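You operate a simulated robot arm through the tools that you are given. There is no shell and no other tool. Be economical: measure what you need, move in short steps, check, and stop when the job is done.

The job below is to be done with a simulated two-armed robot. You get a single attempt, and the scene is never put back.

## Task
On the washer top, fold the blue tea towel in half, so that its two long edges meet.

The check looks at the end state, three seconds after you hand in, the way a careful person would. Anything else that was tipped, shoved, dropped, spilled or broken makes it a failure. Flat cloth is picked up by pressing the open fingertips on it (5 to 10 N) and closing them slowly along it; thin cloth reads only 2 to 8 mm in the jaws.

## Robot
Two 7-joint arms with two-finger parallel grippers on one trunk, on a base that drives. Base frame: it is fixed to the floor where the robot stands at the start and does not move with it; the origin is under the middle of the robot, x ahead of it, y to its left, z up; the surface under the hand at the start is at about z = 850. Lengths are in mm, angles in degrees, forces in N, time in s.
The left shoulder is at the start at [70, 188, 1115], the right one opposite. With the tool pointing down near the work surface each hand reaches from about 340 to 800 mm from the robot's upright axis, wherever it stands, measured 20 degrees to its own side. Places, roughly: washer top [600, 0, 800]. Payload 3.91 kg a hand.
Tool frame (each hand has its own): the origin (TCP) lies between the finger pads and is the grasp point; the fingertips stand 30 mm ahead of it; z points along the fingers, y is the line along which they close. The gripper opens to 110 mm. The fingers are 20 mm wide and 10 mm thick; the gripper's body (48 by 112 mm) begins 55 mm behind the TCP.
Orientation is told as [roll, pitch, yaw] about the base's x, y, z axes, in that order, counted from this pose: with the fingers straight down and closing along the base's y, the tool's x points along the base's -x, its y along +y and its z along -z.

## Interface
- The arms move only by the tool servo_tool. It takes "left_motion", "right_motion" or both (then of equal length, played together; a hand with none holds still); each is a list of rows, each a list of 7 numbers: the shift along the tool's x, y, z in cm, then the turn, a rotation vector about the tool's x, y, z in degrees, then the opening in per cent of the stroke, from 0 (shut) to 100 (fully open). In form: [[tx, ty, tz, rx, ry, rz, grip], ...]. A call has 1 to 12 rows; each row is the pose to reach, as a shift and turn from the pose commanded when the call began, along the tool's axes at that moment. Each row takes 0.2 s and may step no farther than 50 mm and 8.6 degrees from the row before; otherwise, or with a gripper value out of range, the whole call is refused. A pose out of reach is approached as far as the arm can. The call stops where the force on the tool passes 40 N (or 10 N more than at its start, if that is more) or the arm is blocked; 0.2 s more then pass. Each finger travels about 72 mm/s and halts on what it meets, pressing with about 45 N; the grip force reading is that of the motor and also rises with nothing between the fingers. The clock runs only during rows and for 0.2 s after the last one: add rows that repeat a pose to give the fingers time. The reply holds the time, the measured pose of the TCP, the force on the tool along the base axes, the opening and the grip force, in the units named above and with some noise, with the torque about the TCP (base axes, N m) and any sound that the robot's microphone picked up.
- Cameras (640 x 400 px; columns grow to the right, rows downward): "scene" is now at [135.8, -12.9, 1335.8]; the picture's right is [-0.13, -0.99, 0.00], its down [-0.62, 0.08, -0.78] and it looks along [0.78, -0.10, -0.62] (base axes); focal length 292 px, centre (320, 200). "left" rides on the left gripper at [73, -17, -103] in its tool frame; the picture's right is [0.23, 0.97, 0.00], its down [-0.76, 0.18, -0.62] and it looks along [-0.61, 0.14, 0.78] (tool axes); focal length 222 px, centre (320, 200). "right" rides on the right gripper at [72, 17, -103] in its tool frame; the picture's right is [-0.23, 0.97, 0.00], its down [-0.76, -0.18, -0.62] and it looks along [-0.61, -0.14, 0.78] (tool axes); focal length 222 px, centre (320, 200). There is no depth. A picture from a camera that has moved, and an enlarged one, comes with that camera's place and axes in the base frame and with its lens.
- camera(camera): a new picture of that camera. No time passes.
- move_column(by): slides the trunk up (or, below 0, down) by that many mm; the arms and the scene camera ride with it, the base frame stays. It gives what a move gives, with no picture.
- base_move(legs): drives the robot by 1 to 6 legs, each [ahead, turn to the left] in mm and degrees, along the robot's own axes; the way and the turn of a leg run together, so that a leg with both is an arc; at most 1500 mm and 180 degrees a leg. The arms and the cameras ride along, it lands a little off, and it stops where it bumps. It gives what a move gives.
- pan_tilt(pan, tilt): turns the head with the scene camera to pan (to the left, within 86 degrees either way) and tilt (down, from -29 to 69), counted from straight ahead of the robot. It gives what a move gives.
- close_up(camera, box): a new picture of the part [left, top, right, bottom] of that camera's present view, enlarged. No time passes.
- close_job(): hands the job in; it is judged then, once.

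Go step by step. Nothing tells you exact positions but the pictures and the camera data: compare them with the known pose of the tool, close in by small moves and look again before you grip or let go. The budget is 120 turns and 100 pictures, counting those below and the enlarged ones. Unless the task says otherwise, let go and move clear before handing in, and close with one line.

The tools are called after "Emit:" by a JSON object that holds its "op" and its "data". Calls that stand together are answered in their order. servo_tool: Moves the arms, as the interface text tells. Its arguments: {"type":"object","properties":{"left_motion":{"type":"array"},"right_motion":{"type":"array"}},"required":[]} The other tools are called the same way: move_column (by) slides the trunk up or down; base_move (legs) drives the base; pan_tilt (pan, tilt) turns the head that bears the scene camera; camera (camera) takes a picture; close_up (camera, box) takes an enlarged picture of a part of a camera's view; close_job () hands the job in.

At the start:

```text
t: 0.0
left_tcp_pos: [601.8, 197.8, 1082.9]
left_ee_rot: [0.0, 0.0, 0.0]
left_ft_force: [0.5, -0.2, -0.8]
left_torque: [-0.03, 0.0, 0.0]
left_grip_width: 110.0
left_grip_force: 0.1
right_tcp_pos: [579.7, -291.8, 984.0]
right_ee_rot: [0.1, 0.0, -0.1]
right_ft_force: [0.7, -0.1, -0.5]
right_torque: [0.0, -0.02, -0.04]
right_grip_width: 110.0
right_grip_force: 0.1
trunk travel left (down, up): [-625.0, 315.0]
robot x, y, heading: [0.4, 0.3, -0.2]
head pan, tilt: [-7.4, 38.4]
```

scene: 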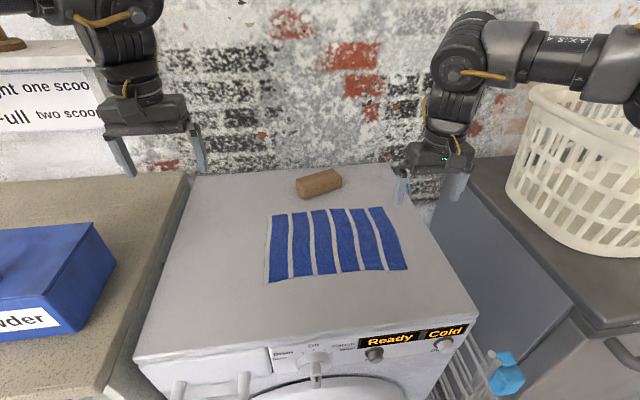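
right: 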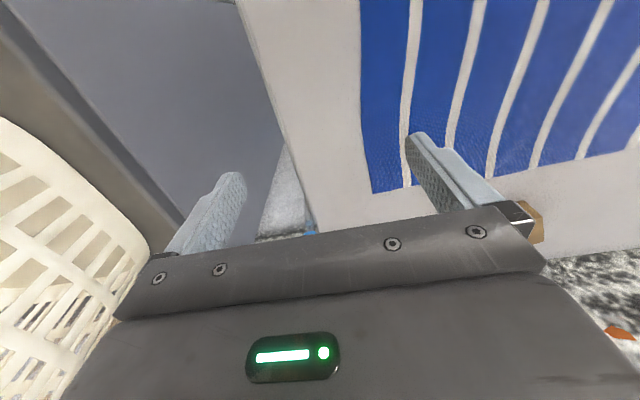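
left: 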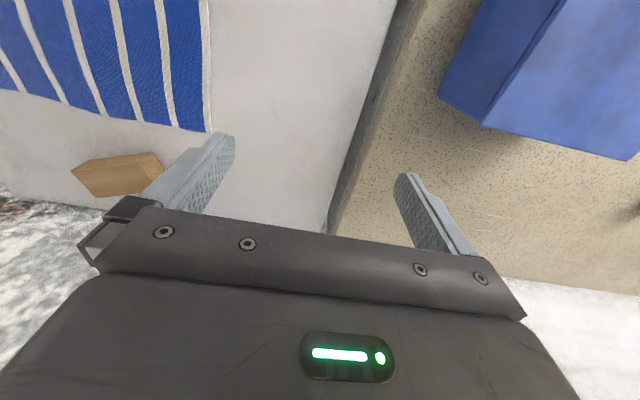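

The towel lies with its long edges along y: far edge at x≈700, near edge at x≈496, y from about -245 to 40, on a surface at z≈850. I will fold the far edge toward the robot; first I want precise corner positions.

Emit:
{"op": "close_up", "data": {"camera": "scene", "box": [250, 160, 430, 300]}}

```text
2.86 times, centred on (340, 230) of scene
camera zoom: at [135.8, -12.9, 1335.8], right [-0.13, -0.99, 0.0], down [-0.62, 0.08, -0.78], along [0.78, -0.1, -0.62], focal length 834 px, centre (263, 114)
```

zoom: 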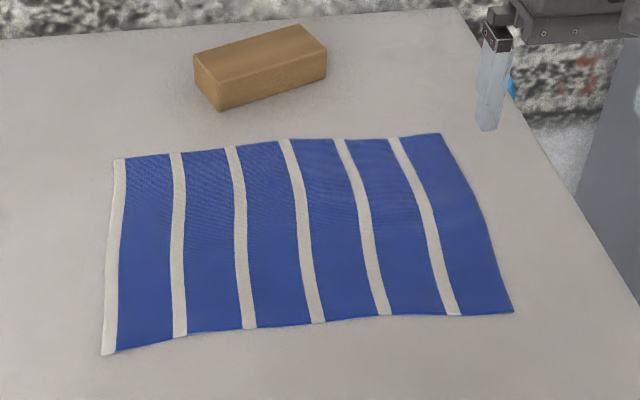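

Refined corners: far (697,43)/(694,-251), near (494,50)/(492,-243). I move both hands to hover above the far corners with fingers partly open.

Emit:
{"op": "servo_tool", "data": {"left_motion": [[-1.2, -2.5, 2.5, 0, 0, 0, 90], [-2.4, -5, 5, 0, 0, 0, 70], [-3.5, -7.5, 7.4, 0, 0, 0, 50], [-4.7, -10, 9.8, 0, 0, 0, 40], [-5.9, -12.5, 12.2, 0, 0, 0, 32], [-7.1, -15, 14.6, 0, 0, 0, 32], [-8.2, -17.6, 17.0, 0, 0, 0, 32], [-8.2, -17.6, 17.0, 0, 0, 0, 32]], "right_motion": [[-1.5, 1, 1, 0, 0, 0, 90], [-3, 2, 2.1, 0, 0, 0, 70], [-4.5, 3, 3.2, 0, 0, 0, 50], [-6, 4, 4.2, 0, 0, 0, 40], [-7.5, 5, 5.3, 0, 0, 0, 32], [-9, 6, 6.4, 0, 0, 0, 32], [-10.2, 6.6, 7.1, 0, 0, 0, 32], [-10.2, 6.6, 7.1, 0, 0, 0, 32]]}}

Emit:
{"op": "camera", "data": {"camera": "scene"}}

Emit:
{"op": "camera", "data": {"camera": "left"}}

Emit:
{"op": "camera", "data": {"camera": "right"}}

```text
t: 1.8
left_tcp_pos: [669.7, 25.4, 919.3]
left_ee_rot: [0.0, 0.1, 0.1]
left_ft_force: [0.7, 0.2, 0.2]
left_torque: [-0.01, 0.03, 0.04]
left_grip_width: 35.3
left_grip_force: 0.1
left hand out of reach, approached as far as the arm can: row 7, 8
right_tcp_pos: [683.1, -227.1, 914.0]
right_ee_rot: [0.0, 0.0, -0.1]
right_ft_force: [0.3, 0.1, 0.6]
right_torque: [0.01, 0.02, 0.01]
right_grip_width: 35.3
right_grip_force: 0.2
trunk travel left (down, up): [-625.0, 315.0]
robot x, y, heading: [-0.6, 1.6, 0.1]
head pan, tilt: [-7.4, 38.4]
```

```text
95 pictures are left
camera scene: at [135.4, -13.6, 1335.8], right [-0.13, -0.99, 0.0], down [-0.62, 0.08, -0.78], along [0.78, -0.1, -0.62], focal length 292 px, centre (320, 200)
```

scene: 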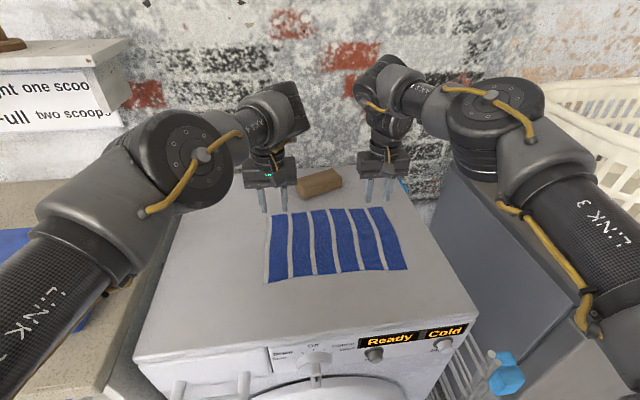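

```text
94 pictures are left
camera left: at [597.4, 8.2, 1022.0], right [-0.23, 0.97, 0.0], down [0.76, 0.18, 0.62], along [0.61, 0.14, -0.78], focal length 222 px, centre (320, 200)
```

left: 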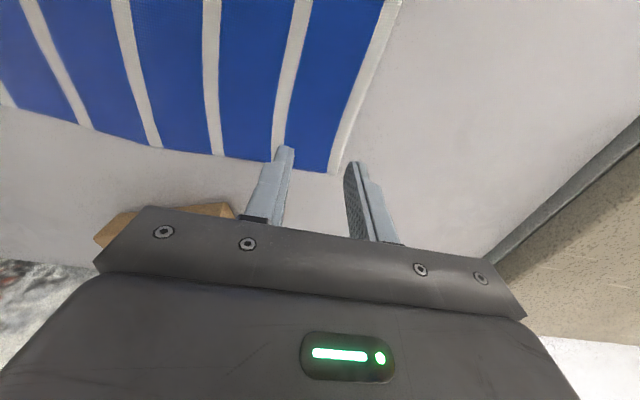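

```text
93 pictures are left
camera right: at [611.5, -210.9, 1015.7], right [0.23, 0.97, 0.0], down [0.76, -0.18, 0.62], along [0.61, -0.14, -0.78], focal length 222 px, centre (320, 200)
```

right: 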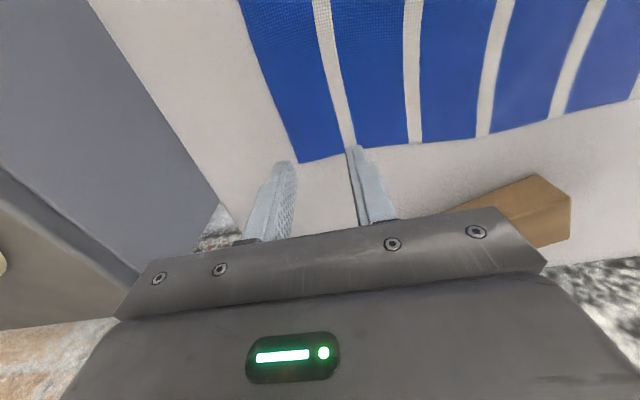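

Left reach falls a bit short at x≈670. I draw the hands back a little and drive the base 60 mm ahead.

Emit:
{"op": "servo_tool", "data": {"left_motion": [[2, 0, -1, 0, 0, 0, 28], [4, 0, -2, 0, 0, 0, 28], [6, 0, -2, 0, 0, 0, 28]], "right_motion": [[2, 0, -1, 0, 0, 0, 28], [4, 0, -2, 0, 0, 0, 28], [6, 0, -2, 0, 0, 0, 28]]}}

Emit:
{"op": "base_move", "data": {"legs": [[60, 0]]}}

```text
t: 2.6
left_tcp_pos: [608.8, 25.2, 939.8]
left_ee_rot: [0.0, 0.0, 0.1]
left_ft_force: [0.3, 0.0, 0.4]
left_torque: [-0.02, -0.02, -0.01]
left_grip_width: 30.9
left_grip_force: 0.1
right_tcp_pos: [621.4, -226.2, 932.6]
right_ee_rot: [0.1, 0.0, 0.0]
right_ft_force: [0.5, 0.3, -0.6]
right_torque: [0.0, 0.02, 0.02]
right_grip_width: 30.9
right_grip_force: 0.1
trunk travel left (down, up): [-625.0, 315.0]
robot x, y, heading: [1.1, 0.5, 0.0]
head pan, tilt: [-7.4, 38.4]
```

```text
t: 3.7
left_tcp_pos: [666.3, 24.2, 937.4]
left_ee_rot: [0.0, 0.3, 0.0]
left_ft_force: [0.4, 1.0, -0.9]
left_torque: [-0.04, 0.01, 0.01]
left_grip_width: 30.5
left_grip_force: 0.2
right_tcp_pos: [678.4, -225.3, 931.0]
right_ee_rot: [0.1, 0.3, -0.1]
right_ft_force: [0.3, 0.3, -0.9]
right_torque: [0.0, 0.04, 0.04]
right_grip_width: 30.3
right_grip_force: 0.1
trunk travel left (down, up): [-625.0, 315.0]
robot x, y, heading: [54.6, -2.7, -0.2]
head pan, tilt: [-7.4, 38.4]
stopped in leg 1: the robot was blocked; the commanded pose is now the measured one
```

The base was stopped after about 55 mm (probably touching the washer front). I check the scene while lowering to just above the cloth.

Emit:
{"op": "servo_tool", "data": {"left_motion": [[-1, -0.4, 1.5, 0, 0, 0, 28], [-2.0, -0.7, 3, 0, 0, 0, 28], [-2.0, -0.7, 4.2, 0, 0, 0, 28], [-2.0, -0.7, 4.2, 0, 0, 0, 28]], "right_motion": [[-0.4, 0.2, 1.5, 0, 0, 0, 28], [-0.8, 0.3, 3, 0, 0, 0, 28], [-0.8, 0.3, 3.6, 0, 0, 0, 28], [-0.8, 0.3, 3.6, 0, 0, 0, 28]]}}

Emit:
{"op": "camera", "data": {"camera": "scene"}}

Emit:
{"op": "camera", "data": {"camera": "left"}}

Emit:
{"op": "camera", "data": {"camera": "right"}}

```text
t: 4.7
left_tcp_pos: [684.6, 17.4, 896.2]
left_ee_rot: [0.1, 0.2, -0.1]
left_ft_force: [0.0, 0.5, -0.1]
left_torque: [0.02, 0.04, 0.0]
left_grip_width: 31.0
left_grip_force: 0.0
right_tcp_pos: [683.3, -222.7, 894.2]
right_ee_rot: [-0.1, 0.1, -0.1]
right_ft_force: [0.8, -0.6, -0.5]
right_torque: [0.0, 0.01, 0.01]
right_grip_width: 31.0
right_grip_force: 0.1
trunk travel left (down, up): [-625.0, 315.0]
robot x, y, heading: [53.9, -1.5, -0.2]
head pan, tilt: [-7.4, 38.4]
```

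```text
92 pictures are left
camera scene: at [190.2, -13.4, 1335.7], right [-0.13, -0.99, 0.0], down [-0.62, 0.08, -0.78], along [0.78, -0.1, -0.62], focal length 292 px, centre (320, 200)
```

scene: 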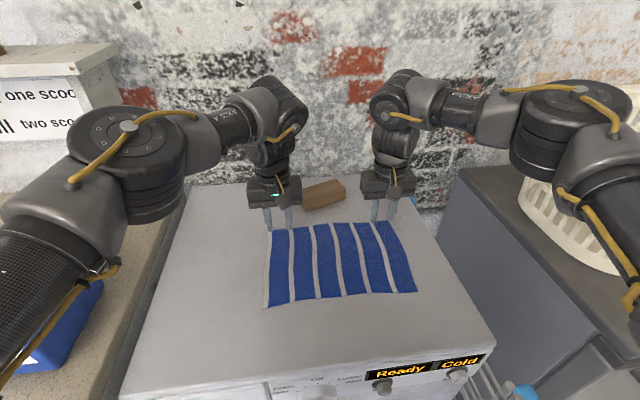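

```text
91 pictures are left
camera left: at [612.5, 0.4, 999.1], right [-0.23, 0.97, 0.0], down [0.76, 0.18, 0.62], along [0.61, 0.14, -0.78], focal length 222 px, centre (320, 200)
```

left: 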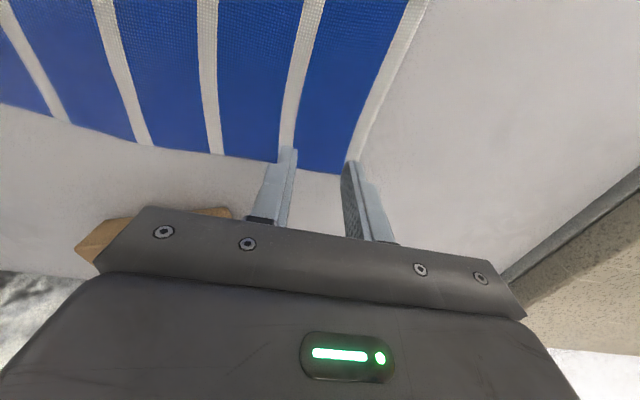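

```text
90 pictures are left
camera right: at [612.1, -207.9, 998.3], right [0.23, 0.97, 0.0], down [0.76, -0.18, 0.62], along [0.61, -0.14, -0.78], focal length 222 px, centre (320, 200)
```

right: 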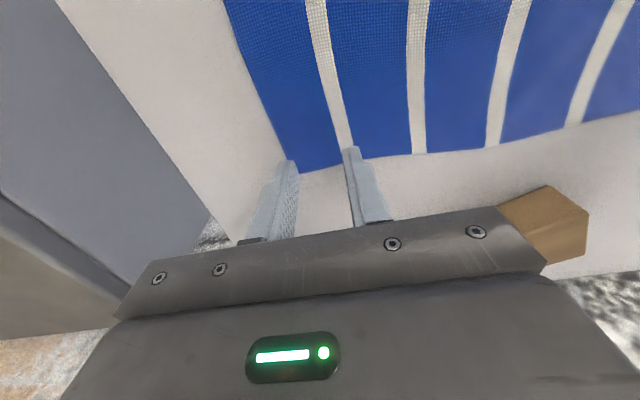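

Both fingertips sit just inside the far corners. I lower to contact in small steps.

Emit:
{"op": "servo_tool", "data": {"left_motion": [[0, -0.1, 0.8, 0, 0, 0, 28], [0, -0.1, 1.3, 0, 0, 0, 28], [0, -0.1, 1.5, 0, 0, 0, 28], [0, -0.1, 1.5, 0, 0, 0, 28]], "right_motion": [[0.1, 0.3, 0.6, 0, 0, 0, 28], [0.1, 0.3, 1.1, 0, 0, 0, 28], [0.1, 0.3, 1.3, 0, 0, 0, 28], [0.1, 0.3, 1.3, 0, 0, 0, 28]]}}

```text
t: 5.7
left_tcp_pos: [683.4, 16.6, 883.3]
left_ee_rot: [0.0, 0.0, 0.0]
left_ft_force: [-0.3, -0.5, 0.2]
left_torque: [-0.01, -0.01, 0.02]
left_grip_width: 30.9
left_grip_force: 0.1
right_tcp_pos: [682.6, -219.0, 882.3]
right_ee_rot: [0.0, 0.0, 0.0]
right_ft_force: [-0.9, 0.5, -0.2]
right_torque: [-0.02, 0.02, 0.0]
right_grip_width: 30.9
right_grip_force: 0.1
trunk travel left (down, up): [-625.0, 315.0]
robot x, y, heading: [47.3, 3.8, -0.3]
head pan, tilt: [-7.4, 38.4]
```

No contact yet; continuing down by a few millimetres.

Emit:
{"op": "servo_tool", "data": {"left_motion": [[0, 0, 0.15, 0, 0, 0, 28], [0, 0, 0.3, 0, 0, 0, 28], [0, 0, 0.3, 0, 0, 0, 28]], "right_motion": [[0, 0, 0.15, 0, 0, 0, 28], [0, 0, 0.25, 0, 0, 0, 28], [0, 0, 0.25, 0, 0, 0, 28]]}}

```text
t: 6.5
left_tcp_pos: [683.1, 17.6, 880.6]
left_ee_rot: [0.0, -0.2, 0.0]
left_ft_force: [3.6, -0.3, 17.7]
left_torque: [0.12, -0.14, -0.01]
left_grip_width: 30.7
left_grip_force: 0.0
right_tcp_pos: [679.8, -218.9, 881.7]
right_ee_rot: [-0.1, 0.0, -0.1]
right_ft_force: [0.7, -0.4, -0.2]
right_torque: [0.01, -0.03, -0.04]
right_grip_width: 30.8
right_grip_force: 0.1
trunk travel left (down, up): [-625.0, 315.0]
robot x, y, heading: [56.0, -2.0, 0.1]
head pan, tilt: [-7.4, 38.4]
```

Left is pressing at 18 N, the right not yet touching. I trim both.

Emit:
{"op": "servo_tool", "data": {"left_motion": [[0, 0, -0.06, 0, 0, 0, 28], [0, 0, -0.06, 0, 0, 0, 28]], "right_motion": [[0, 0, 0.1, 0, 0, 0, 28], [0, 0, 0.1, 0, 0, 0, 28]]}}

```text
t: 7.1
left_tcp_pos: [682.0, 17.2, 880.8]
left_ee_rot: [0.0, -0.1, 0.1]
left_ft_force: [3.1, -0.7, 18.0]
left_torque: [0.07, -0.12, 0.04]
left_grip_width: 30.7
left_grip_force: 0.0
right_tcp_pos: [680.8, -220.3, 881.8]
right_ee_rot: [0.0, -0.1, -0.1]
right_ft_force: [1.3, 0.6, 3.5]
right_torque: [-0.04, -0.04, 0.01]
right_grip_width: 30.7
right_grip_force: 0.0
trunk travel left (down, up): [-625.0, 315.0]
robot x, y, heading: [52.3, 2.5, -0.0]
head pan, tilt: [-7.4, 38.4]
```

Emit:
{"op": "servo_tool", "data": {"left_motion": [[0, 0, -0.08, 0, 0, 0, 28], [0, 0, -0.08, 0, 0, 0, 28]], "right_motion": [[0, 0, 0.04, 0, 0, 0, 28], [0, 0, 0.04, 0, 0, 0, 28]]}}

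```text
t: 7.7
left_tcp_pos: [681.5, 17.4, 881.0]
left_ee_rot: [0.0, 0.1, -0.1]
left_ft_force: [1.9, 0.1, 10.5]
left_torque: [0.03, -0.11, -0.02]
left_grip_width: 30.7
left_grip_force: 0.0
right_tcp_pos: [681.2, -220.0, 881.6]
right_ee_rot: [0.0, -0.1, -0.1]
right_ft_force: [-0.6, 0.2, 9.5]
right_torque: [-0.11, -0.03, 0.0]
right_grip_width: 30.6
right_grip_force: 0.2
trunk travel left (down, up): [-625.0, 315.0]
robot x, y, heading: [53.4, 2.2, -0.1]
head pan, tilt: [-7.4, 38.4]
```

Both press near 10 N. Now I close slowly along the cloth (left a hair lighter).

Emit:
{"op": "servo_tool", "data": {"left_motion": [[0, 0, -0.01, 0, 0, 0, 26], [0, 0, -0.02, 0, 0, 0, 23], [0, 0, -0.02, 0, 0, 0, 20], [0, 0, -0.02, 0, 0, 0, 17], [0, 0, -0.02, 0, 0, 0, 14], [0, 0, -0.02, 0, 0, 0, 11], [0, 0, -0.02, 0, 0, 0, 8], [0, 0, -0.02, 0, 0, 0, 5], [0, 0, -0.02, 0, 0, 0, 2], [0, 0, -0.02, 0, 0, 0, 0], [0, 0, -0.02, 0, 0, 0, 0]], "right_motion": [[0, 0, 0, 0, 0, 0, 26], [0, 0, 0, 0, 0, 0, 23], [0, 0, 0, 0, 0, 0, 20], [0, 0, 0, 0, 0, 0, 17], [0, 0, 0, 0, 0, 0, 14], [0, 0, 0, 0, 0, 0, 11], [0, 0, 0, 0, 0, 0, 8], [0, 0, 0, 0, 0, 0, 5], [0, 0, 0, 0, 0, 0, 2], [0, 0, 0, 0, 0, 0, 0], [0, 0, 0, 0, 0, 0, 0]]}}

Emit:
{"op": "camera", "data": {"camera": "left"}}

Emit:
{"op": "camera", "data": {"camera": "right"}}

```text
t: 10.1
left_tcp_pos: [682.3, 17.0, 881.5]
left_ee_rot: [0.0, -0.2, -0.1]
left_ft_force: [0.4, -0.2, 1.0]
left_torque: [-0.01, 0.01, 0.03]
left_grip_width: 0.0
left_grip_force: 37.4
right_tcp_pos: [681.0, -220.6, 882.4]
right_ee_rot: [0.0, -0.1, -0.2]
right_ft_force: [0.2, -0.2, 19.9]
right_torque: [-0.04, -0.07, 0.05]
right_grip_width: 1.9
right_grip_force: 42.2
trunk travel left (down, up): [-625.0, 315.0]
robot x, y, heading: [55.4, -0.0, 0.2]
head pan, tilt: [-7.4, 38.4]
```

```text
89 pictures are left
camera left: at [610.5, 0.0, 984.3], right [-0.23, 0.97, 0.0], down [0.76, 0.18, 0.62], along [0.61, 0.14, -0.78], focal length 222 px, centre (320, 200)
```

left: 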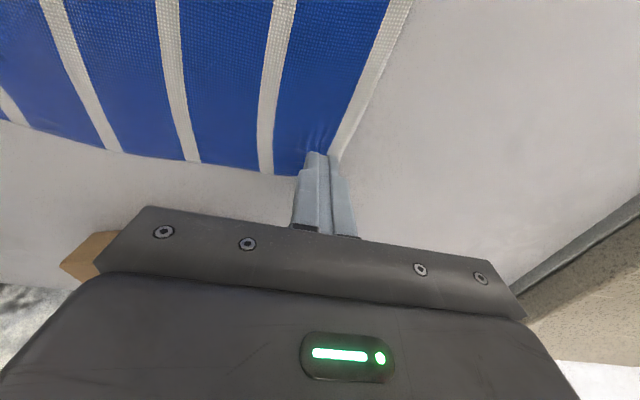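

```text
88 pictures are left
camera right: at [609.3, -203.7, 984.4], right [0.23, 0.97, 0.0], down [0.76, -0.18, 0.62], along [0.61, -0.14, -0.78], focal length 222 px, centre (320, 200)
```

right: 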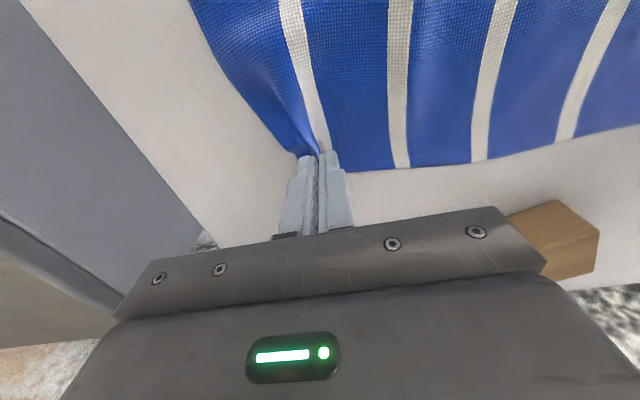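

The right hand holds the cloth; the left slipped off because the pressure faded. I reopen the left slightly lifted and press again.

Emit:
{"op": "servo_tool", "data": {"left_motion": [[0, 0, -0.4, 0, 0, 0, 5], [0, 0, -0.5, 0, 0, 0, 20], [0, 0, -0.5, 0, 0, 0, 28], [0, 0, -0.2, 0, 0, 0, 28], [0, 0, 0.0, 0, 0, 0, 28], [0, 0, 0.05, 0, 0, 0, 28], [0, 0, 0.05, 0, 0, 0, 28]]}}

```text
t: 11.7
left_tcp_pos: [681.5, 16.4, 882.2]
left_ee_rot: [0.1, -0.1, -0.1]
left_ft_force: [-1.0, 0.9, -0.3]
left_torque: [0.02, -0.02, -0.04]
left_grip_width: 30.6
left_grip_force: 0.1
right_tcp_pos: [680.9, -219.8, 880.1]
right_ee_rot: [0.0, -0.2, 0.0]
right_ft_force: [1.7, -0.4, 20.8]
right_torque: [-0.1, -0.13, 0.02]
right_grip_width: 2.0
right_grip_force: 42.4
trunk travel left (down, up): [-625.0, 315.0]
robot x, y, heading: [55.6, -1.4, -0.0]
head pan, tilt: [-7.4, 38.4]
```

Emit:
{"op": "servo_tool", "data": {"left_motion": [[0, 0, 0.06, 0, 0, 0, 28], [0, 0, 0.1, 0, 0, 0, 28], [0, 0, 0.1, 0, 0, 0, 28]]}}

```text
t: 12.5
left_tcp_pos: [680.5, 17.5, 881.3]
left_ee_rot: [0.0, -0.2, 0.0]
left_ft_force: [0.5, 0.0, 8.3]
left_torque: [-0.01, -0.06, 0.02]
left_grip_width: 30.7
left_grip_force: 0.1
right_tcp_pos: [681.1, -219.3, 882.5]
right_ee_rot: [0.0, -0.2, 0.0]
right_ft_force: [2.5, -0.5, 18.2]
right_torque: [-0.06, -0.17, 0.01]
right_grip_width: 2.1
right_grip_force: 42.0
trunk travel left (down, up): [-625.0, 315.0]
robot x, y, heading: [55.0, 0.3, -0.1]
head pan, tilt: [-7.4, 38.4]
```

Left at 8 N; closing slowly with the depth kept and a touch added.

Emit:
{"op": "servo_tool", "data": {"left_motion": [[0, 0, 0.02, 0, 0, 0, 26], [0, 0, 0.03, 0, 0, 0, 23], [0, 0, 0.03, 0, 0, 0, 20], [0, 0, 0.03, 0, 0, 0, 17], [0, 0, 0.03, 0, 0, 0, 14], [0, 0, 0.03, 0, 0, 0, 11], [0, 0, 0.03, 0, 0, 0, 8], [0, 0, 0.03, 0, 0, 0, 5], [0, 0, 0.03, 0, 0, 0, 2], [0, 0, 0.03, 0, 0, 0, 0], [0, 0, 0.03, 0, 0, 0, 0]]}}

Emit:
{"op": "camera", "data": {"camera": "left"}}

```text
t: 14.9
left_tcp_pos: [681.2, 16.6, 881.6]
left_ee_rot: [0.0, -0.1, 0.0]
left_ft_force: [0.3, -8.9, 24.3]
left_torque: [-0.24, -0.02, 0.02]
left_grip_width: 2.0
left_grip_force: 42.1
right_tcp_pos: [679.3, -219.4, 881.6]
right_ee_rot: [0.0, -0.1, 0.0]
right_ft_force: [0.5, 7.0, 6.0]
right_torque: [0.2, -0.04, 0.01]
right_grip_width: 2.0
right_grip_force: 42.2
trunk travel left (down, up): [-625.0, 315.0]
robot x, y, heading: [50.2, 3.3, -0.3]
head pan, tilt: [-7.4, 38.4]
```

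```text
87 pictures are left
camera left: at [609.2, -0.9, 983.5], right [-0.23, 0.97, 0.0], down [0.76, 0.18, 0.62], along [0.61, 0.14, -0.78], focal length 222 px, centre (320, 200)
```

left: 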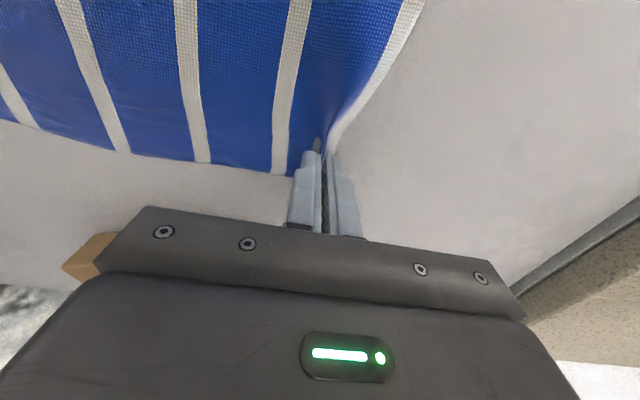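

Both hands hold cloth (2 mm). I relax the sideways tension slightly and lift the far edge through the first half of the arc, tilting the fingers as I go.

Emit:
{"op": "servo_tool", "data": {"left_motion": [[0, -0.2, -0.3, 0, 0, 0, 0], [0.7, -0.3, -2.2, 0, -4.6, 0, 0], [1.8, -0.3, -4.2, 0, -9.2, 0, 0], [3.4, -0.3, -5.9, 0, -13.8, 0, 0], [5.3, -0.3, -7.1, 0, -18.3, 0, 0], [7.6, -0.3, -7.9, 0, -22.9, 0, 0], [10.0, -0.3, -8.1, 0, -27.5, 0, 0], [10.0, -0.3, -8.1, 0, -27.5, 0, 0]], "right_motion": [[0, 0.2, -0.3, 0, 0, 0, 0], [0.7, 0.3, -2.2, 0, -4.6, 0, 0], [1.8, 0.3, -4.2, 0, -9.2, 0, 0], [3.4, 0.3, -5.9, 0, -13.8, 0, 0], [5.3, 0.3, -7.1, 0, -18.3, 0, 0], [7.6, 0.3, -7.9, 0, -22.9, 0, 0], [10.0, 0.3, -8.1, 0, -27.5, 0, 0], [10.0, 0.3, -8.1, 0, -27.5, 0, 0]]}}

Emit:
{"op": "camera", "data": {"camera": "scene"}}

Emit:
{"op": "camera", "data": {"camera": "left"}}

Emit:
{"op": "camera", "data": {"camera": "right"}}

```text
t: 16.7
left_tcp_pos: [661.7, 11.5, 958.6]
left_ee_rot: [-0.4, -27.4, -0.2]
left_ft_force: [-7.0, -25.2, 0.2]
left_torque: [-0.73, 0.17, -0.41]
left_grip_width: 2.0
left_grip_force: 42.1
left hand out of reach, approached as far as the arm can: row 5, 6, 7, 8
right_tcp_pos: [604.1, -227.8, 960.3]
right_ee_rot: [0.3, -27.5, 0.1]
right_ft_force: [6.0, 24.9, -1.2]
right_torque: [0.64, -0.16, 0.35]
right_grip_width: 2.1
right_grip_force: 42.1
right hand out of reach, approached as far as the arm can: row 7, 8
trunk travel left (down, up): [-625.0, 315.0]
robot x, y, heading: [51.9, -1.3, 0.1]
head pan, tilt: [-7.4, 38.4]
```

```text
86 pictures are left
camera scene: at [189.8, -12.6, 1335.8], right [-0.13, -0.99, 0.0], down [-0.62, 0.08, -0.78], along [0.78, -0.1, -0.62], focal length 292 px, centre (320, 200)
```

scene: 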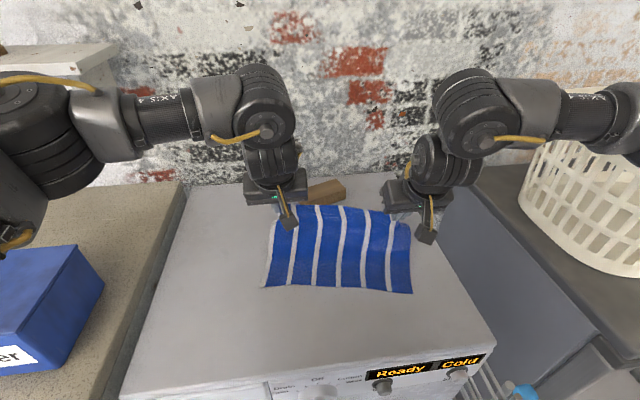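

```text
85 pictures are left
camera left: at [550.5, -5.0, 1016.5], right [-0.2, 0.97, -0.11], down [0.39, 0.18, 0.9], along [0.9, 0.13, -0.42], focal length 222 px, centre (320, 200)
```

left: 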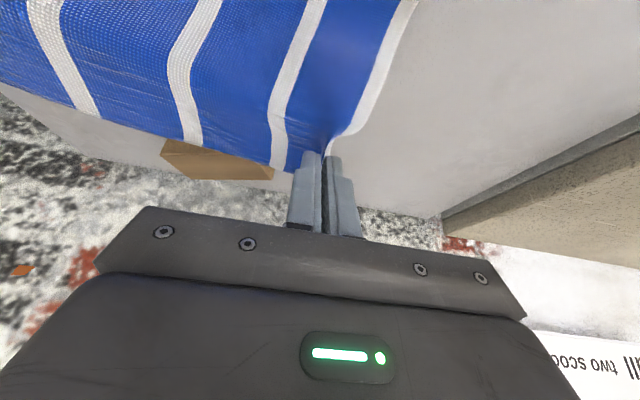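

```text
84 pictures are left
camera right: at [492.9, -212.8, 1017.9], right [0.2, 0.97, 0.11], down [0.39, -0.18, 0.9], along [0.9, -0.13, -0.41], focal length 222 px, centre (320, 200)
```

right: 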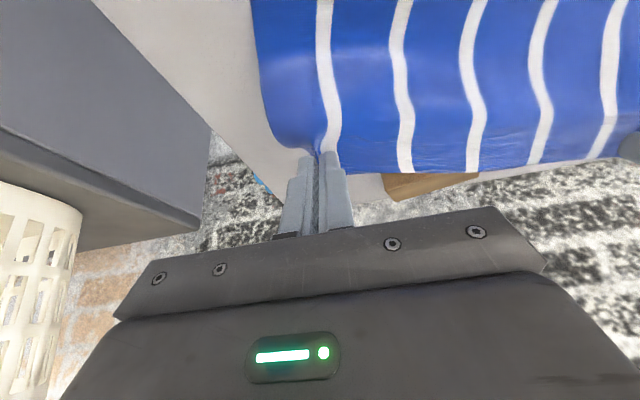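

The tilt takes the arms out of their reach and skews the cloth. I undo the tilt and bring both hands level at x≈620, z≈960.

Emit:
{"op": "servo_tool", "data": {"left_motion": [[0.7, 0, -0.4, 0, 5.5, 0, 0], [1.4, 0, -0.8, 0, 11, 0, 0], [2.2, 0, -1.2, 0, 16.5, 0, 0], [3.0, 0, -1.6, 0, 22, 0, 0], [3.7, 0, -1.9, 0, 27.5, 0, 0], [3.7, 0, -1.9, 0, 27.5, 0, 0]], "right_motion": [[-0.5, 0.1, 0.2, 0, 5.5, 0, 0], [-0.9, 0.2, 0.4, 0, 11, 0, 0], [-1.4, 0.3, 0.74, 0, 16.5, 0, 0], [-1.4, 0.3, 0.74, 0, 22, 0, 0], [-1.4, 0.3, 0.74, 0, 27.5, 0, 0], [-1.4, 0.3, 0.74, 0, 27.5, 0, 0]]}}

Emit:
{"op": "camera", "data": {"camera": "scene"}}

```text
t: 18.1
left_tcp_pos: [618.2, 13.5, 960.3]
left_ee_rot: [0.0, 0.1, 0.0]
left_ft_force: [0.6, -14.1, 0.4]
left_torque: [-0.39, -0.01, 0.0]
left_grip_width: 2.1
left_grip_force: 42.0
right_tcp_pos: [619.6, -226.9, 960.8]
right_ee_rot: [0.0, 0.1, 0.1]
right_ft_force: [0.1, 15.2, 0.1]
right_torque: [0.46, -0.03, 0.04]
right_grip_width: 2.2
right_grip_force: 42.1
trunk travel left (down, up): [-625.0, 315.0]
robot x, y, heading: [57.0, -2.6, 0.1]
head pan, tilt: [-7.4, 38.4]
```

```text
83 pictures are left
camera scene: at [189.4, -13.2, 1335.8], right [-0.13, -0.99, 0.0], down [-0.62, 0.08, -0.78], along [0.78, -0.1, -0.62], focal length 292 px, centre (320, 200)
```

scene: 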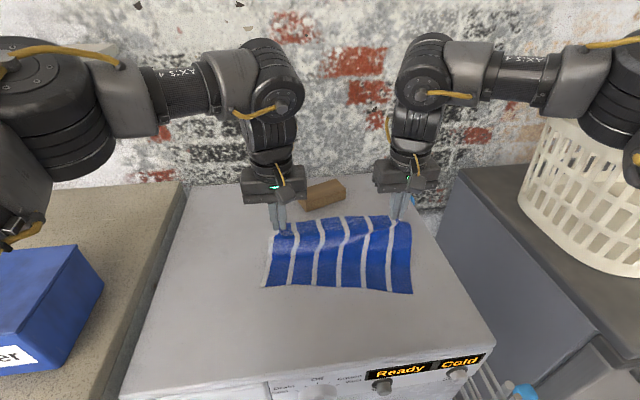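

Both hands are level again. I need the base farther back so tilted fingers are reachable at the near edge; I use cloth slack: move hands slightly forward/low, relax the side tension, then drive back.

Emit:
{"op": "servo_tool", "data": {"left_motion": [[-0.8, -0.1, 0.6, 0, 0, 0, 0], [-1.7, -0.2, 1.3, 0, 0, 0, 0], [-2.7, -0.2, 2.0, 0, 0, 0, 0], [-3.6, -0.2, 2.7, 0, 0, 0, 0], [-4.3, -0.2, 3.3, 0, 0, 0, 0], [-4.3, -0.2, 3.3, 0, 0, 0, 0]], "right_motion": [[-0.8, 0.2, 0.6, 0, 0, 0, 0], [-1.7, 0.4, 1.3, 0, 0, 0, 0], [-2.7, 0.6, 2.0, 0, 0, 0, 0], [-3.6, 0.7, 2.7, 0, 0, 0, 0], [-4.4, 0.7, 3.3, 0, 0, 0, 0], [-4.4, 0.7, 3.3, 0, 0, 0, 0]]}}

Emit:
{"op": "base_move", "data": {"legs": [[-125, 0]]}}

Emit:
{"op": "camera", "data": {"camera": "scene"}}

Emit:
{"op": "camera", "data": {"camera": "left"}}

```text
t: 19.5
left_tcp_pos: [661.2, 11.2, 927.6]
left_ee_rot: [-0.1, 0.1, 0.1]
left_ft_force: [-1.0, -1.5, 1.0]
left_torque: [-0.02, 0.0, 0.01]
left_grip_width: 2.0
left_grip_force: 41.8
right_tcp_pos: [663.4, -222.2, 928.4]
right_ee_rot: [0.0, 0.1, -0.2]
right_ft_force: [-0.6, 0.9, 0.1]
right_torque: [0.05, -0.04, 0.01]
right_grip_width: 1.8
right_grip_force: 42.1
trunk travel left (down, up): [-625.0, 315.0]
robot x, y, heading: [55.3, -0.1, 0.0]
head pan, tilt: [-7.4, 38.4]
```

```text
t: 20.8
left_tcp_pos: [536.5, 11.1, 927.4]
left_ee_rot: [0.1, 0.0, 0.0]
left_ft_force: [-0.4, -0.8, 0.3]
left_torque: [-0.03, -0.03, 0.0]
left_grip_width: 2.1
left_grip_force: 42.3
right_tcp_pos: [538.2, -222.0, 929.0]
right_ee_rot: [0.0, 0.1, -0.1]
right_ft_force: [0.3, 0.9, 0.1]
right_torque: [0.03, 0.0, 0.03]
right_grip_width: 1.8
right_grip_force: 42.3
trunk travel left (down, up): [-625.0, 315.0]
robot x, y, heading: [-68.7, -2.4, -0.1]
head pan, tilt: [-7.4, 38.4]
```

```text
82 pictures are left
camera scene: at [63.9, -13.0, 1336.0], right [-0.13, -0.99, 0.0], down [-0.61, 0.08, -0.78], along [0.78, -0.1, -0.62], focal length 292 px, centre (320, 200)
```

scene: 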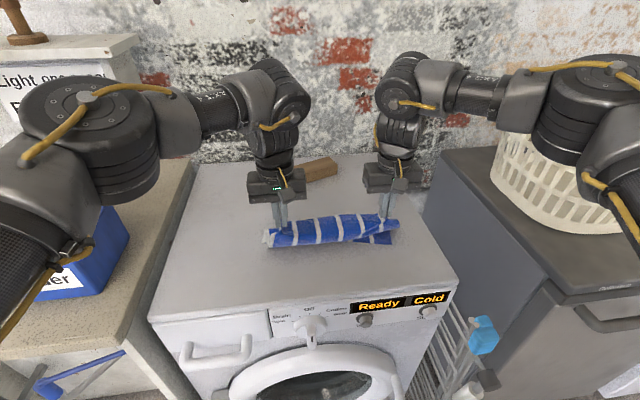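

```text
81 pictures are left
camera left: at [465.5, -6.4, 1030.3], right [-0.23, 0.97, 0.0], down [0.76, 0.18, 0.62], along [0.61, 0.14, -0.78], focal length 222 px, centre (320, 200)
```

left: 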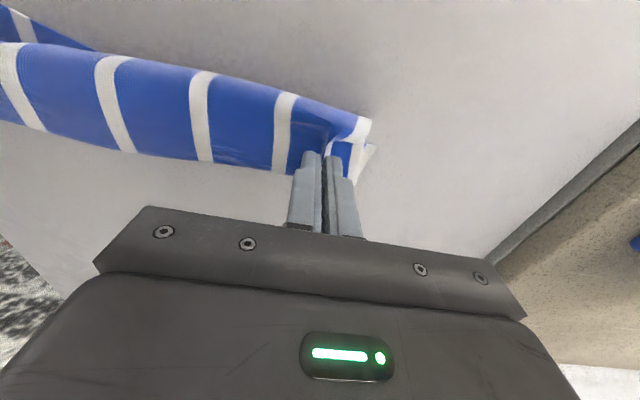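

Emit:
{"op": "close_up", "data": {"camera": "scene", "box": [240, 150, 430, 270]}}

Emit:
{"op": "camera", "data": {"camera": "right"}}

```text
3.33 times, centred on (335, 210) of scene
camera zoom: at [63.9, -13.0, 1336.0], right [-0.13, -0.99, 0.0], down [-0.61, 0.08, -0.78], along [0.78, -0.1, -0.62], focal length 973 px, centre (270, 167)
```

zoom: 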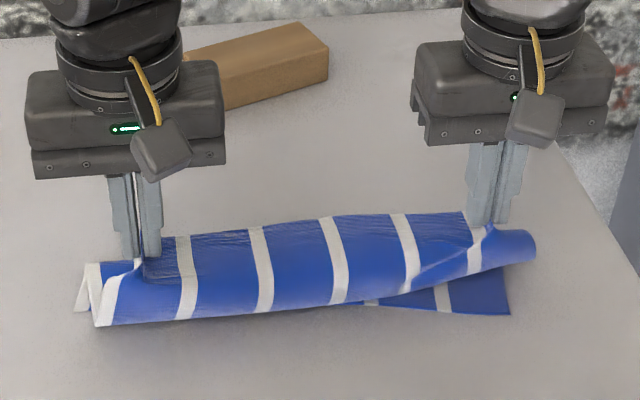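

```text
79 pictures are left
camera right: at [466.2, -205.7, 1031.7], right [0.23, 0.97, 0.0], down [0.76, -0.18, 0.62], along [0.61, -0.14, -0.78], focal length 222 px, centre (320, 200)
```

right: 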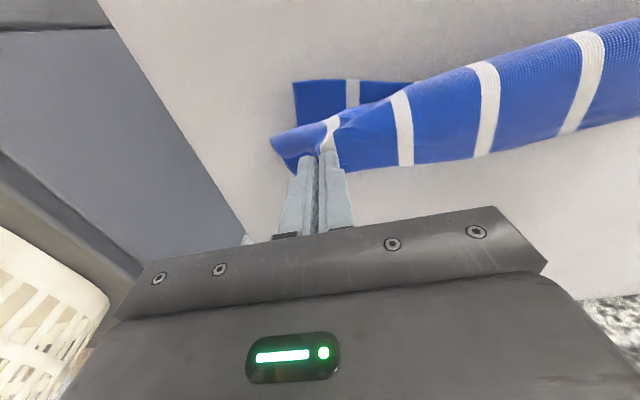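

The bottom half has stayed in place, but the held edge is curled the wrong way, as expected with vertical fingers. I move the hands forward over the slack and tilt the fingers ~50°, so I can then drive back into place.

Emit:
{"op": "servo_tool", "data": {"left_motion": [[-1.3, 0, 0, 0, -8, 0, 0], [-2.6, 0, 0, 0, -16, 0, 0], [-3.9, 0, 0.1, 0, -24, 0, 0], [-5.2, 0, 0.2, 0, -32, 0, 0], [-6.5, 0, 0.3, 0, -40, 0, 0], [-8.0, 0, 0.5, 0, -48, 0, 0], [-8.0, 0, 0.5, 0, -48, 0, 0]], "right_motion": [[-1.3, 0, 0, 0, -8, 0, 0], [-2.6, 0, 0, 0, -16, 0, 0], [-3.9, 0, 0.1, 0, -24, 0, 0], [-5.2, 0, 0.2, 0, -32, 0, 0], [-6.5, 0, 0.3, 0, -40, 0, 0], [-8.0, 0, 0.5, 0, -48, 0, 0], [-8.0, 0, 0.5, 0, -48, 0, 0]]}}

```text
t: 22.4
left_tcp_pos: [619.1, 10.6, 923.3]
left_ee_rot: [0.0, -48.1, 0.0]
left_ft_force: [-0.7, -1.1, -0.3]
left_torque: [-0.04, -0.01, -0.01]
left_grip_width: 2.0
left_grip_force: 41.6
right_tcp_pos: [619.8, -221.8, 923.8]
right_ee_rot: [0.0, -48.1, -0.1]
right_ft_force: [-0.1, 1.2, -0.5]
right_torque: [-0.01, 0.01, 0.03]
right_grip_width: 2.0
right_grip_force: 42.2
trunk travel left (down, up): [-625.0, 315.0]
robot x, y, heading: [-68.5, 2.7, -0.1]
head pan, tilt: [-7.4, 38.4]
```

Tilt of 48° is reachable here. Now I drive back so the held edge comes over to the near side.

Emit:
{"op": "base_move", "data": {"legs": [[-112, 0]]}}

Emit:
{"op": "camera", "data": {"camera": "scene"}}

Emit:
{"op": "camera", "data": {"camera": "left"}}

```text
t: 23.6
left_tcp_pos: [503.5, 12.0, 922.8]
left_ee_rot: [0.0, -48.1, 0.1]
left_ft_force: [0.6, 0.3, 0.2]
left_torque: [-0.02, -0.02, -0.02]
left_grip_width: 2.1
left_grip_force: 41.7
right_tcp_pos: [506.3, -219.1, 923.5]
right_ee_rot: [0.1, -47.9, 0.0]
right_ft_force: [-0.5, 1.1, 0.0]
right_torque: [0.01, 0.03, -0.03]
right_grip_width: 1.9
right_grip_force: 42.0
trunk travel left (down, up): [-625.0, 315.0]
robot x, y, heading: [-181.4, 0.5, 0.1]
head pan, tilt: [-7.4, 38.4]
```

```text
78 pictures are left
camera scene: at [-48.2, -12.7, 1336.1], right [-0.13, -0.99, 0.0], down [-0.61, 0.08, -0.78], along [0.78, -0.1, -0.62], focal length 292 px, centre (320, 200)
```

scene: 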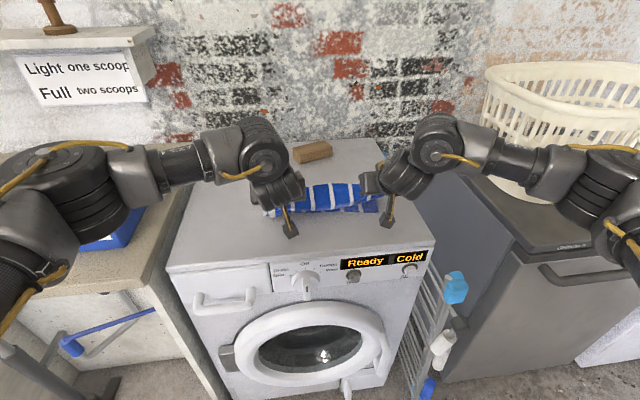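

```text
77 pictures are left
camera left: at [380.8, -5.2, 937.3], right [-0.15, 0.97, -0.17], down [0.05, 0.18, 0.98], along [0.99, 0.14, -0.07], focal length 222 px, centre (320, 200)
```

left: 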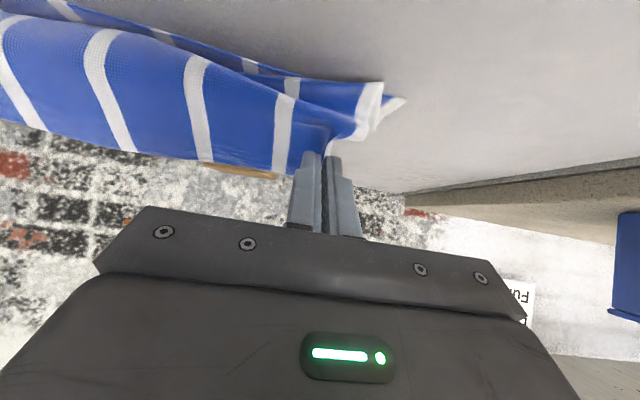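

Held edge is now above the near side. I lower it onto the near edge while tilting a bit more.

Emit:
{"op": "servo_tool", "data": {"left_motion": [[0.9, 0, 0.2, 0, -2, 0, 0], [1.8, 0, 0.4, 0, -4, 0, 0], [2.7, 0, 0.7, 0, -6, 0, 0], [3.6, 0, 0.9, 0, -8, 0, 0], [4.5, 0, 1.1, 0, -8, 0, 0], [4.5, 0, 1.1, 0, -8, 0, 0]], "right_motion": [[0.9, 0, 0.2, 0, -2, 0, 0], [1.8, 0, 0.4, 0, -4, 0, 0], [2.7, 0, 0.7, 0, -6, 0, 0], [3.6, 0, 0.9, 0, -8, 0, 0], [4.7, 0, 1.0, 0, -8, 0, 0], [4.7, 0, 1.0, 0, -8, 0, 0]]}}

Emit:
{"op": "pan_tilt", "data": {"pan": -10, "tilt": 40}}

Emit:
{"op": "close_up", "data": {"camera": "scene", "box": [210, 120, 400, 240]}}

Emit:
{"op": "camera", "data": {"camera": "left"}}

Emit:
{"op": "camera", "data": {"camera": "right"}}

```text
t: 25.0
left_tcp_pos: [484.1, 12.1, 879.8]
left_ee_rot: [0.1, -56.0, 0.2]
left_ft_force: [0.6, -0.8, 0.6]
left_torque: [0.03, -0.02, -0.06]
left_grip_width: 1.8
left_grip_force: 41.8
right_tcp_pos: [483.5, -219.2, 880.8]
right_ee_rot: [-0.1, -56.0, 0.1]
right_ft_force: [-0.9, 0.9, 0.4]
right_torque: [0.04, 0.0, 0.05]
right_grip_width: 2.0
right_grip_force: 42.1
trunk travel left (down, up): [-625.0, 315.0]
robot x, y, heading: [-178.6, 1.1, 0.3]
head pan, tilt: [-7.4, 38.4]
```

```text
t: 25.6
left_tcp_pos: [485.1, 12.8, 879.8]
left_ee_rot: [0.0, -55.9, 0.1]
left_ft_force: [0.1, -1.8, 1.0]
left_torque: [-0.04, -0.01, -0.05]
left_grip_width: 2.0
left_grip_force: 42.0
right_tcp_pos: [483.1, -220.7, 881.6]
right_ee_rot: [-0.1, -56.0, 0.0]
right_ft_force: [0.6, 1.8, -0.3]
right_torque: [0.02, 0.03, 0.05]
right_grip_width: 1.7
right_grip_force: 42.4
trunk travel left (down, up): [-625.0, 315.0]
robot x, y, heading: [-183.0, -4.1, 0.2]
head pan, tilt: [-10.0, 40.0]
```

```text
3.33 times, centred on (305, 180) of scene
camera zoom: at [-47.9, -16.4, 1333.4], right [-0.17, -0.99, 0.0], down [-0.63, 0.11, -0.77], along [0.75, -0.13, -0.64], focal length 973 px, centre (370, 267)
```

zoom: 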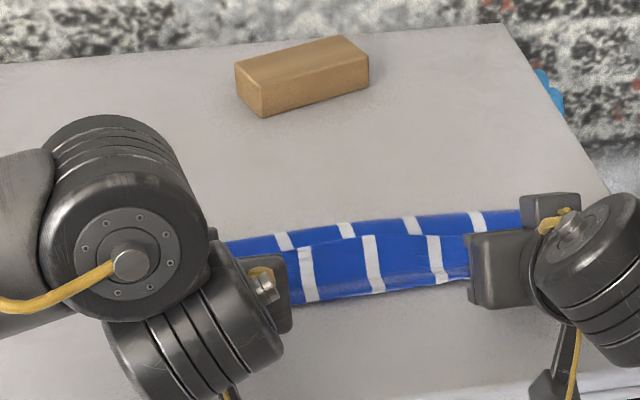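

```text
75 pictures are left
camera left: at [359.5, -4.8, 877.2], right [-0.13, 0.97, -0.19], down [-0.09, 0.18, 0.98], along [0.99, 0.14, 0.06], focal length 222 px, centre (320, 200)
```

left: 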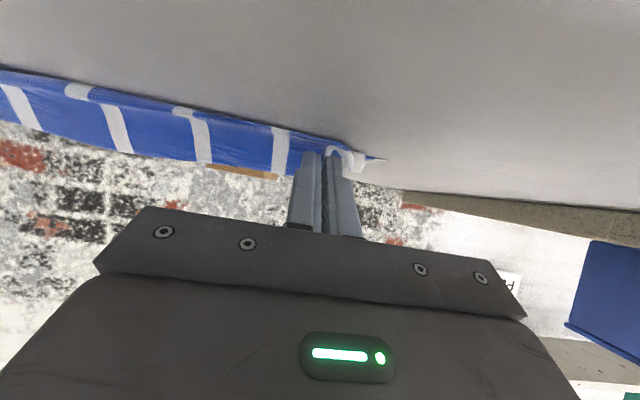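

```text
74 pictures are left
camera right: at [357.4, -204.3, 878.7], right [0.13, 0.97, 0.19], down [-0.09, -0.18, 0.98], along [0.99, -0.14, 0.06], focal length 222 px, centre (320, 200)
```

right: 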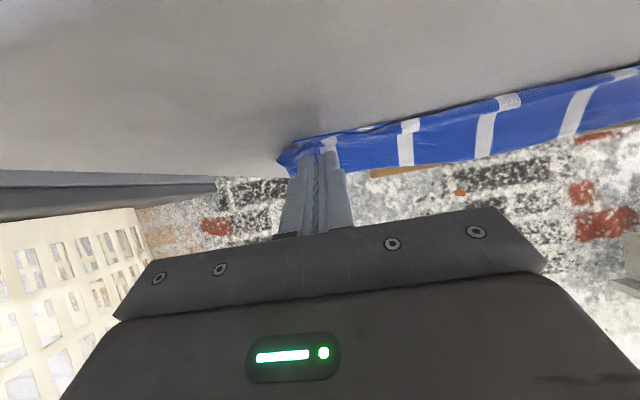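

The top edge is standing over the near edge. I open the fingers slowly and retreat along the finger axis.

Emit:
{"op": "servo_tool", "data": {"left_motion": [[0, 0, 0, 0, 0, 0, 6], [0, 0, 0, 0, 0, 0, 12], [0, 0, 0, 0, 0, 0, 18], [0, 0, 0, 0, 0, 0, 24], [0, 0, -1, 0, 0, 0, 26], [0, 0, -3, 0, 0, 0, 26], [0, 0, -6, 0, 0, 0, 26], [0, 0, -10, 0, 0, 0, 26], [0, 0, -14, 0, 0, 0, 26]], "right_motion": [[0, 0, 0, 0, 0, 0, 6], [0, 0, 0, 0, 0, 0, 12], [0, 0, 0, 0, 0, 0, 18], [0, 0, 0, 0, 0, 0, 24], [0, 0, -1, 0, 0, 0, 26], [0, 0, -3, 0, 0, 0, 26], [0, 0, -6, 0, 0, 0, 26], [0, 0, -10, 0, 0, 0, 26], [0, 0, -14, 0, 0, 0, 26]]}}

Emit:
{"op": "camera", "data": {"camera": "scene"}}

Emit:
{"op": "camera", "data": {"camera": "left"}}

Emit:
{"op": "camera", "data": {"camera": "right"}}

```text
t: 27.6
left_tcp_pos: [469.4, 11.0, 920.5]
left_ee_rot: [0.2, -56.1, -0.2]
left_ft_force: [0.3, 0.8, -0.6]
left_torque: [0.02, 0.0, 0.0]
left_grip_width: 28.8
left_grip_force: 0.0
left hand out of reach, approached as far as the arm can: row 7, 8, 9
right_tcp_pos: [403.3, -248.9, 949.6]
right_ee_rot: [0.3, -56.0, 0.0]
right_ft_force: [0.1, -0.8, -0.4]
right_torque: [0.04, 0.02, 0.03]
right_grip_width: 28.6
right_grip_force: 0.1
right hand out of reach, approached as far as the arm can: row 8, 9
trunk travel left (down, up): [-625.0, 315.0]
robot x, y, heading: [-182.1, -3.0, -0.1]
head pan, tilt: [-10.0, 40.0]
```

```text
73 pictures are left
camera scene: at [-48.3, -18.7, 1333.3], right [-0.17, -0.98, 0.0], down [-0.63, 0.11, -0.77], along [0.75, -0.13, -0.64], focal length 292 px, centre (320, 200)
```

scene: 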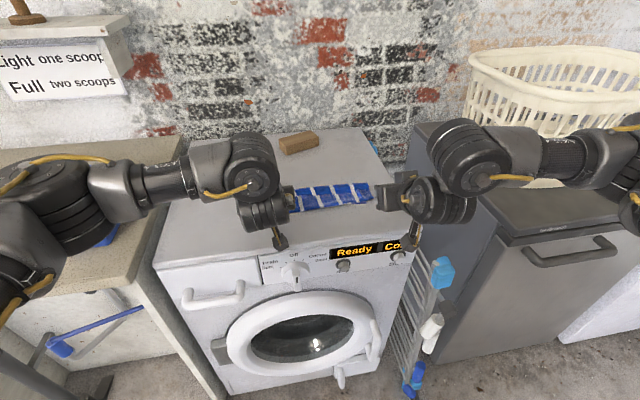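

```text
72 pictures are left
camera left: at [345.1, -5.4, 917.7], right [-0.13, 0.97, -0.19], down [-0.09, 0.18, 0.98], along [0.99, 0.14, 0.07], focal length 222 px, centre (320, 200)
```

left: 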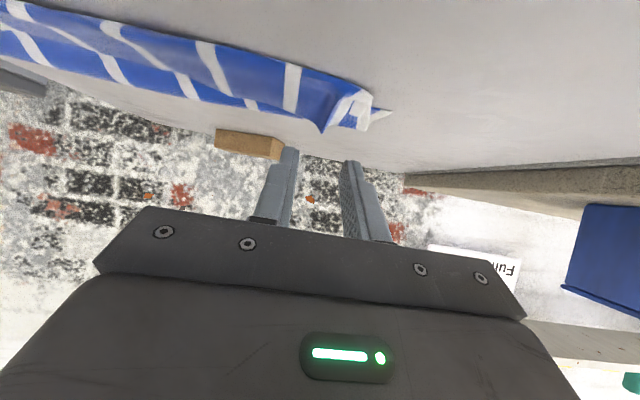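

```text
71 pictures are left
camera right: at [277.4, -233.9, 948.0], right [0.12, 0.97, 0.19], down [-0.09, -0.18, 0.98], along [0.99, -0.14, 0.06], focal length 222 px, centre (320, 200)
```

right: 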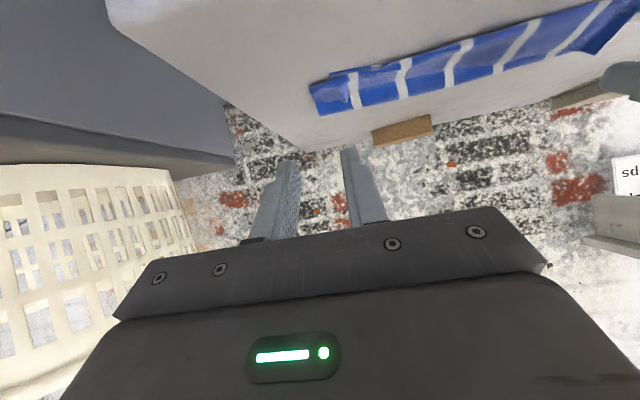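

Released. I raise both hands, level them and move outward to see the cloth.

Emit:
{"op": "servo_tool", "data": {"left_motion": [[-1.6, 0, -1.1, 0, 8, 0, 26], [-3.2, 1, -2.2, 0, 16, 0, 26], [-4.9, 3, -3.3, 0, 24, 0, 26], [-6.6, 5, -4.5, 0, 32, 0, 26], [-8.3, 8, -5.6, 0, 40, 0, 26], [-10, 11, -6.7, 0, 48, 0, 26], [-11.6, 14, -7.8, 0, 56, 0, 26], [-11.6, 14, -7.8, 0, 56, 0, 26]], "right_motion": [[-1.6, 0, -1.1, 0, 8, 0, 26], [-3.2, -1, -2.2, 0, 16, 0, 26], [-4.9, -2, -3.3, 0, 24, 0, 26], [-6.6, -3, -4.5, 0, 32, 0, 26], [-8.3, -4, -5.6, 0, 40, 0, 26], [-10, -5, -6.7, 0, 48, 0, 26], [-11.6, -6, -7.8, 0, 56, 0, 26], [-11.6, -6, -7.8, 0, 56, 0, 26]]}}

Emit:
{"op": "close_up", "data": {"camera": "scene", "box": [240, 120, 430, 240]}}

```text
t: 29.4
left_tcp_pos: [471.0, 151.1, 1059.6]
left_ee_rot: [0.0, 0.1, 0.2]
left_ft_force: [-0.2, -0.2, 0.4]
left_torque: [0.03, -0.01, 0.0]
left_grip_width: 28.5
left_grip_force: 0.2
right_tcp_pos: [404.7, -307.4, 1091.3]
right_ee_rot: [-0.1, -0.1, -0.1]
right_ft_force: [0.1, 0.4, -0.6]
right_torque: [0.02, -0.01, 0.03]
right_grip_width: 28.5
right_grip_force: 0.1
trunk travel left (down, up): [-625.0, 315.0]
robot x, y, heading: [-179.5, 1.3, 0.2]
head pan, tilt: [-10.0, 40.0]
```

```text
3.33 times, centred on (335, 180) of scene
camera zoom: at [-47.9, -16.6, 1333.4], right [-0.17, -0.98, 0.0], down [-0.63, 0.11, -0.77], along [0.75, -0.13, -0.64], focal length 973 px, centre (270, 267)
```

zoom: 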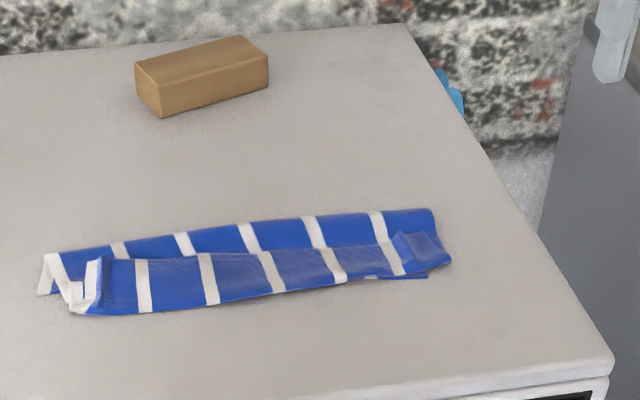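

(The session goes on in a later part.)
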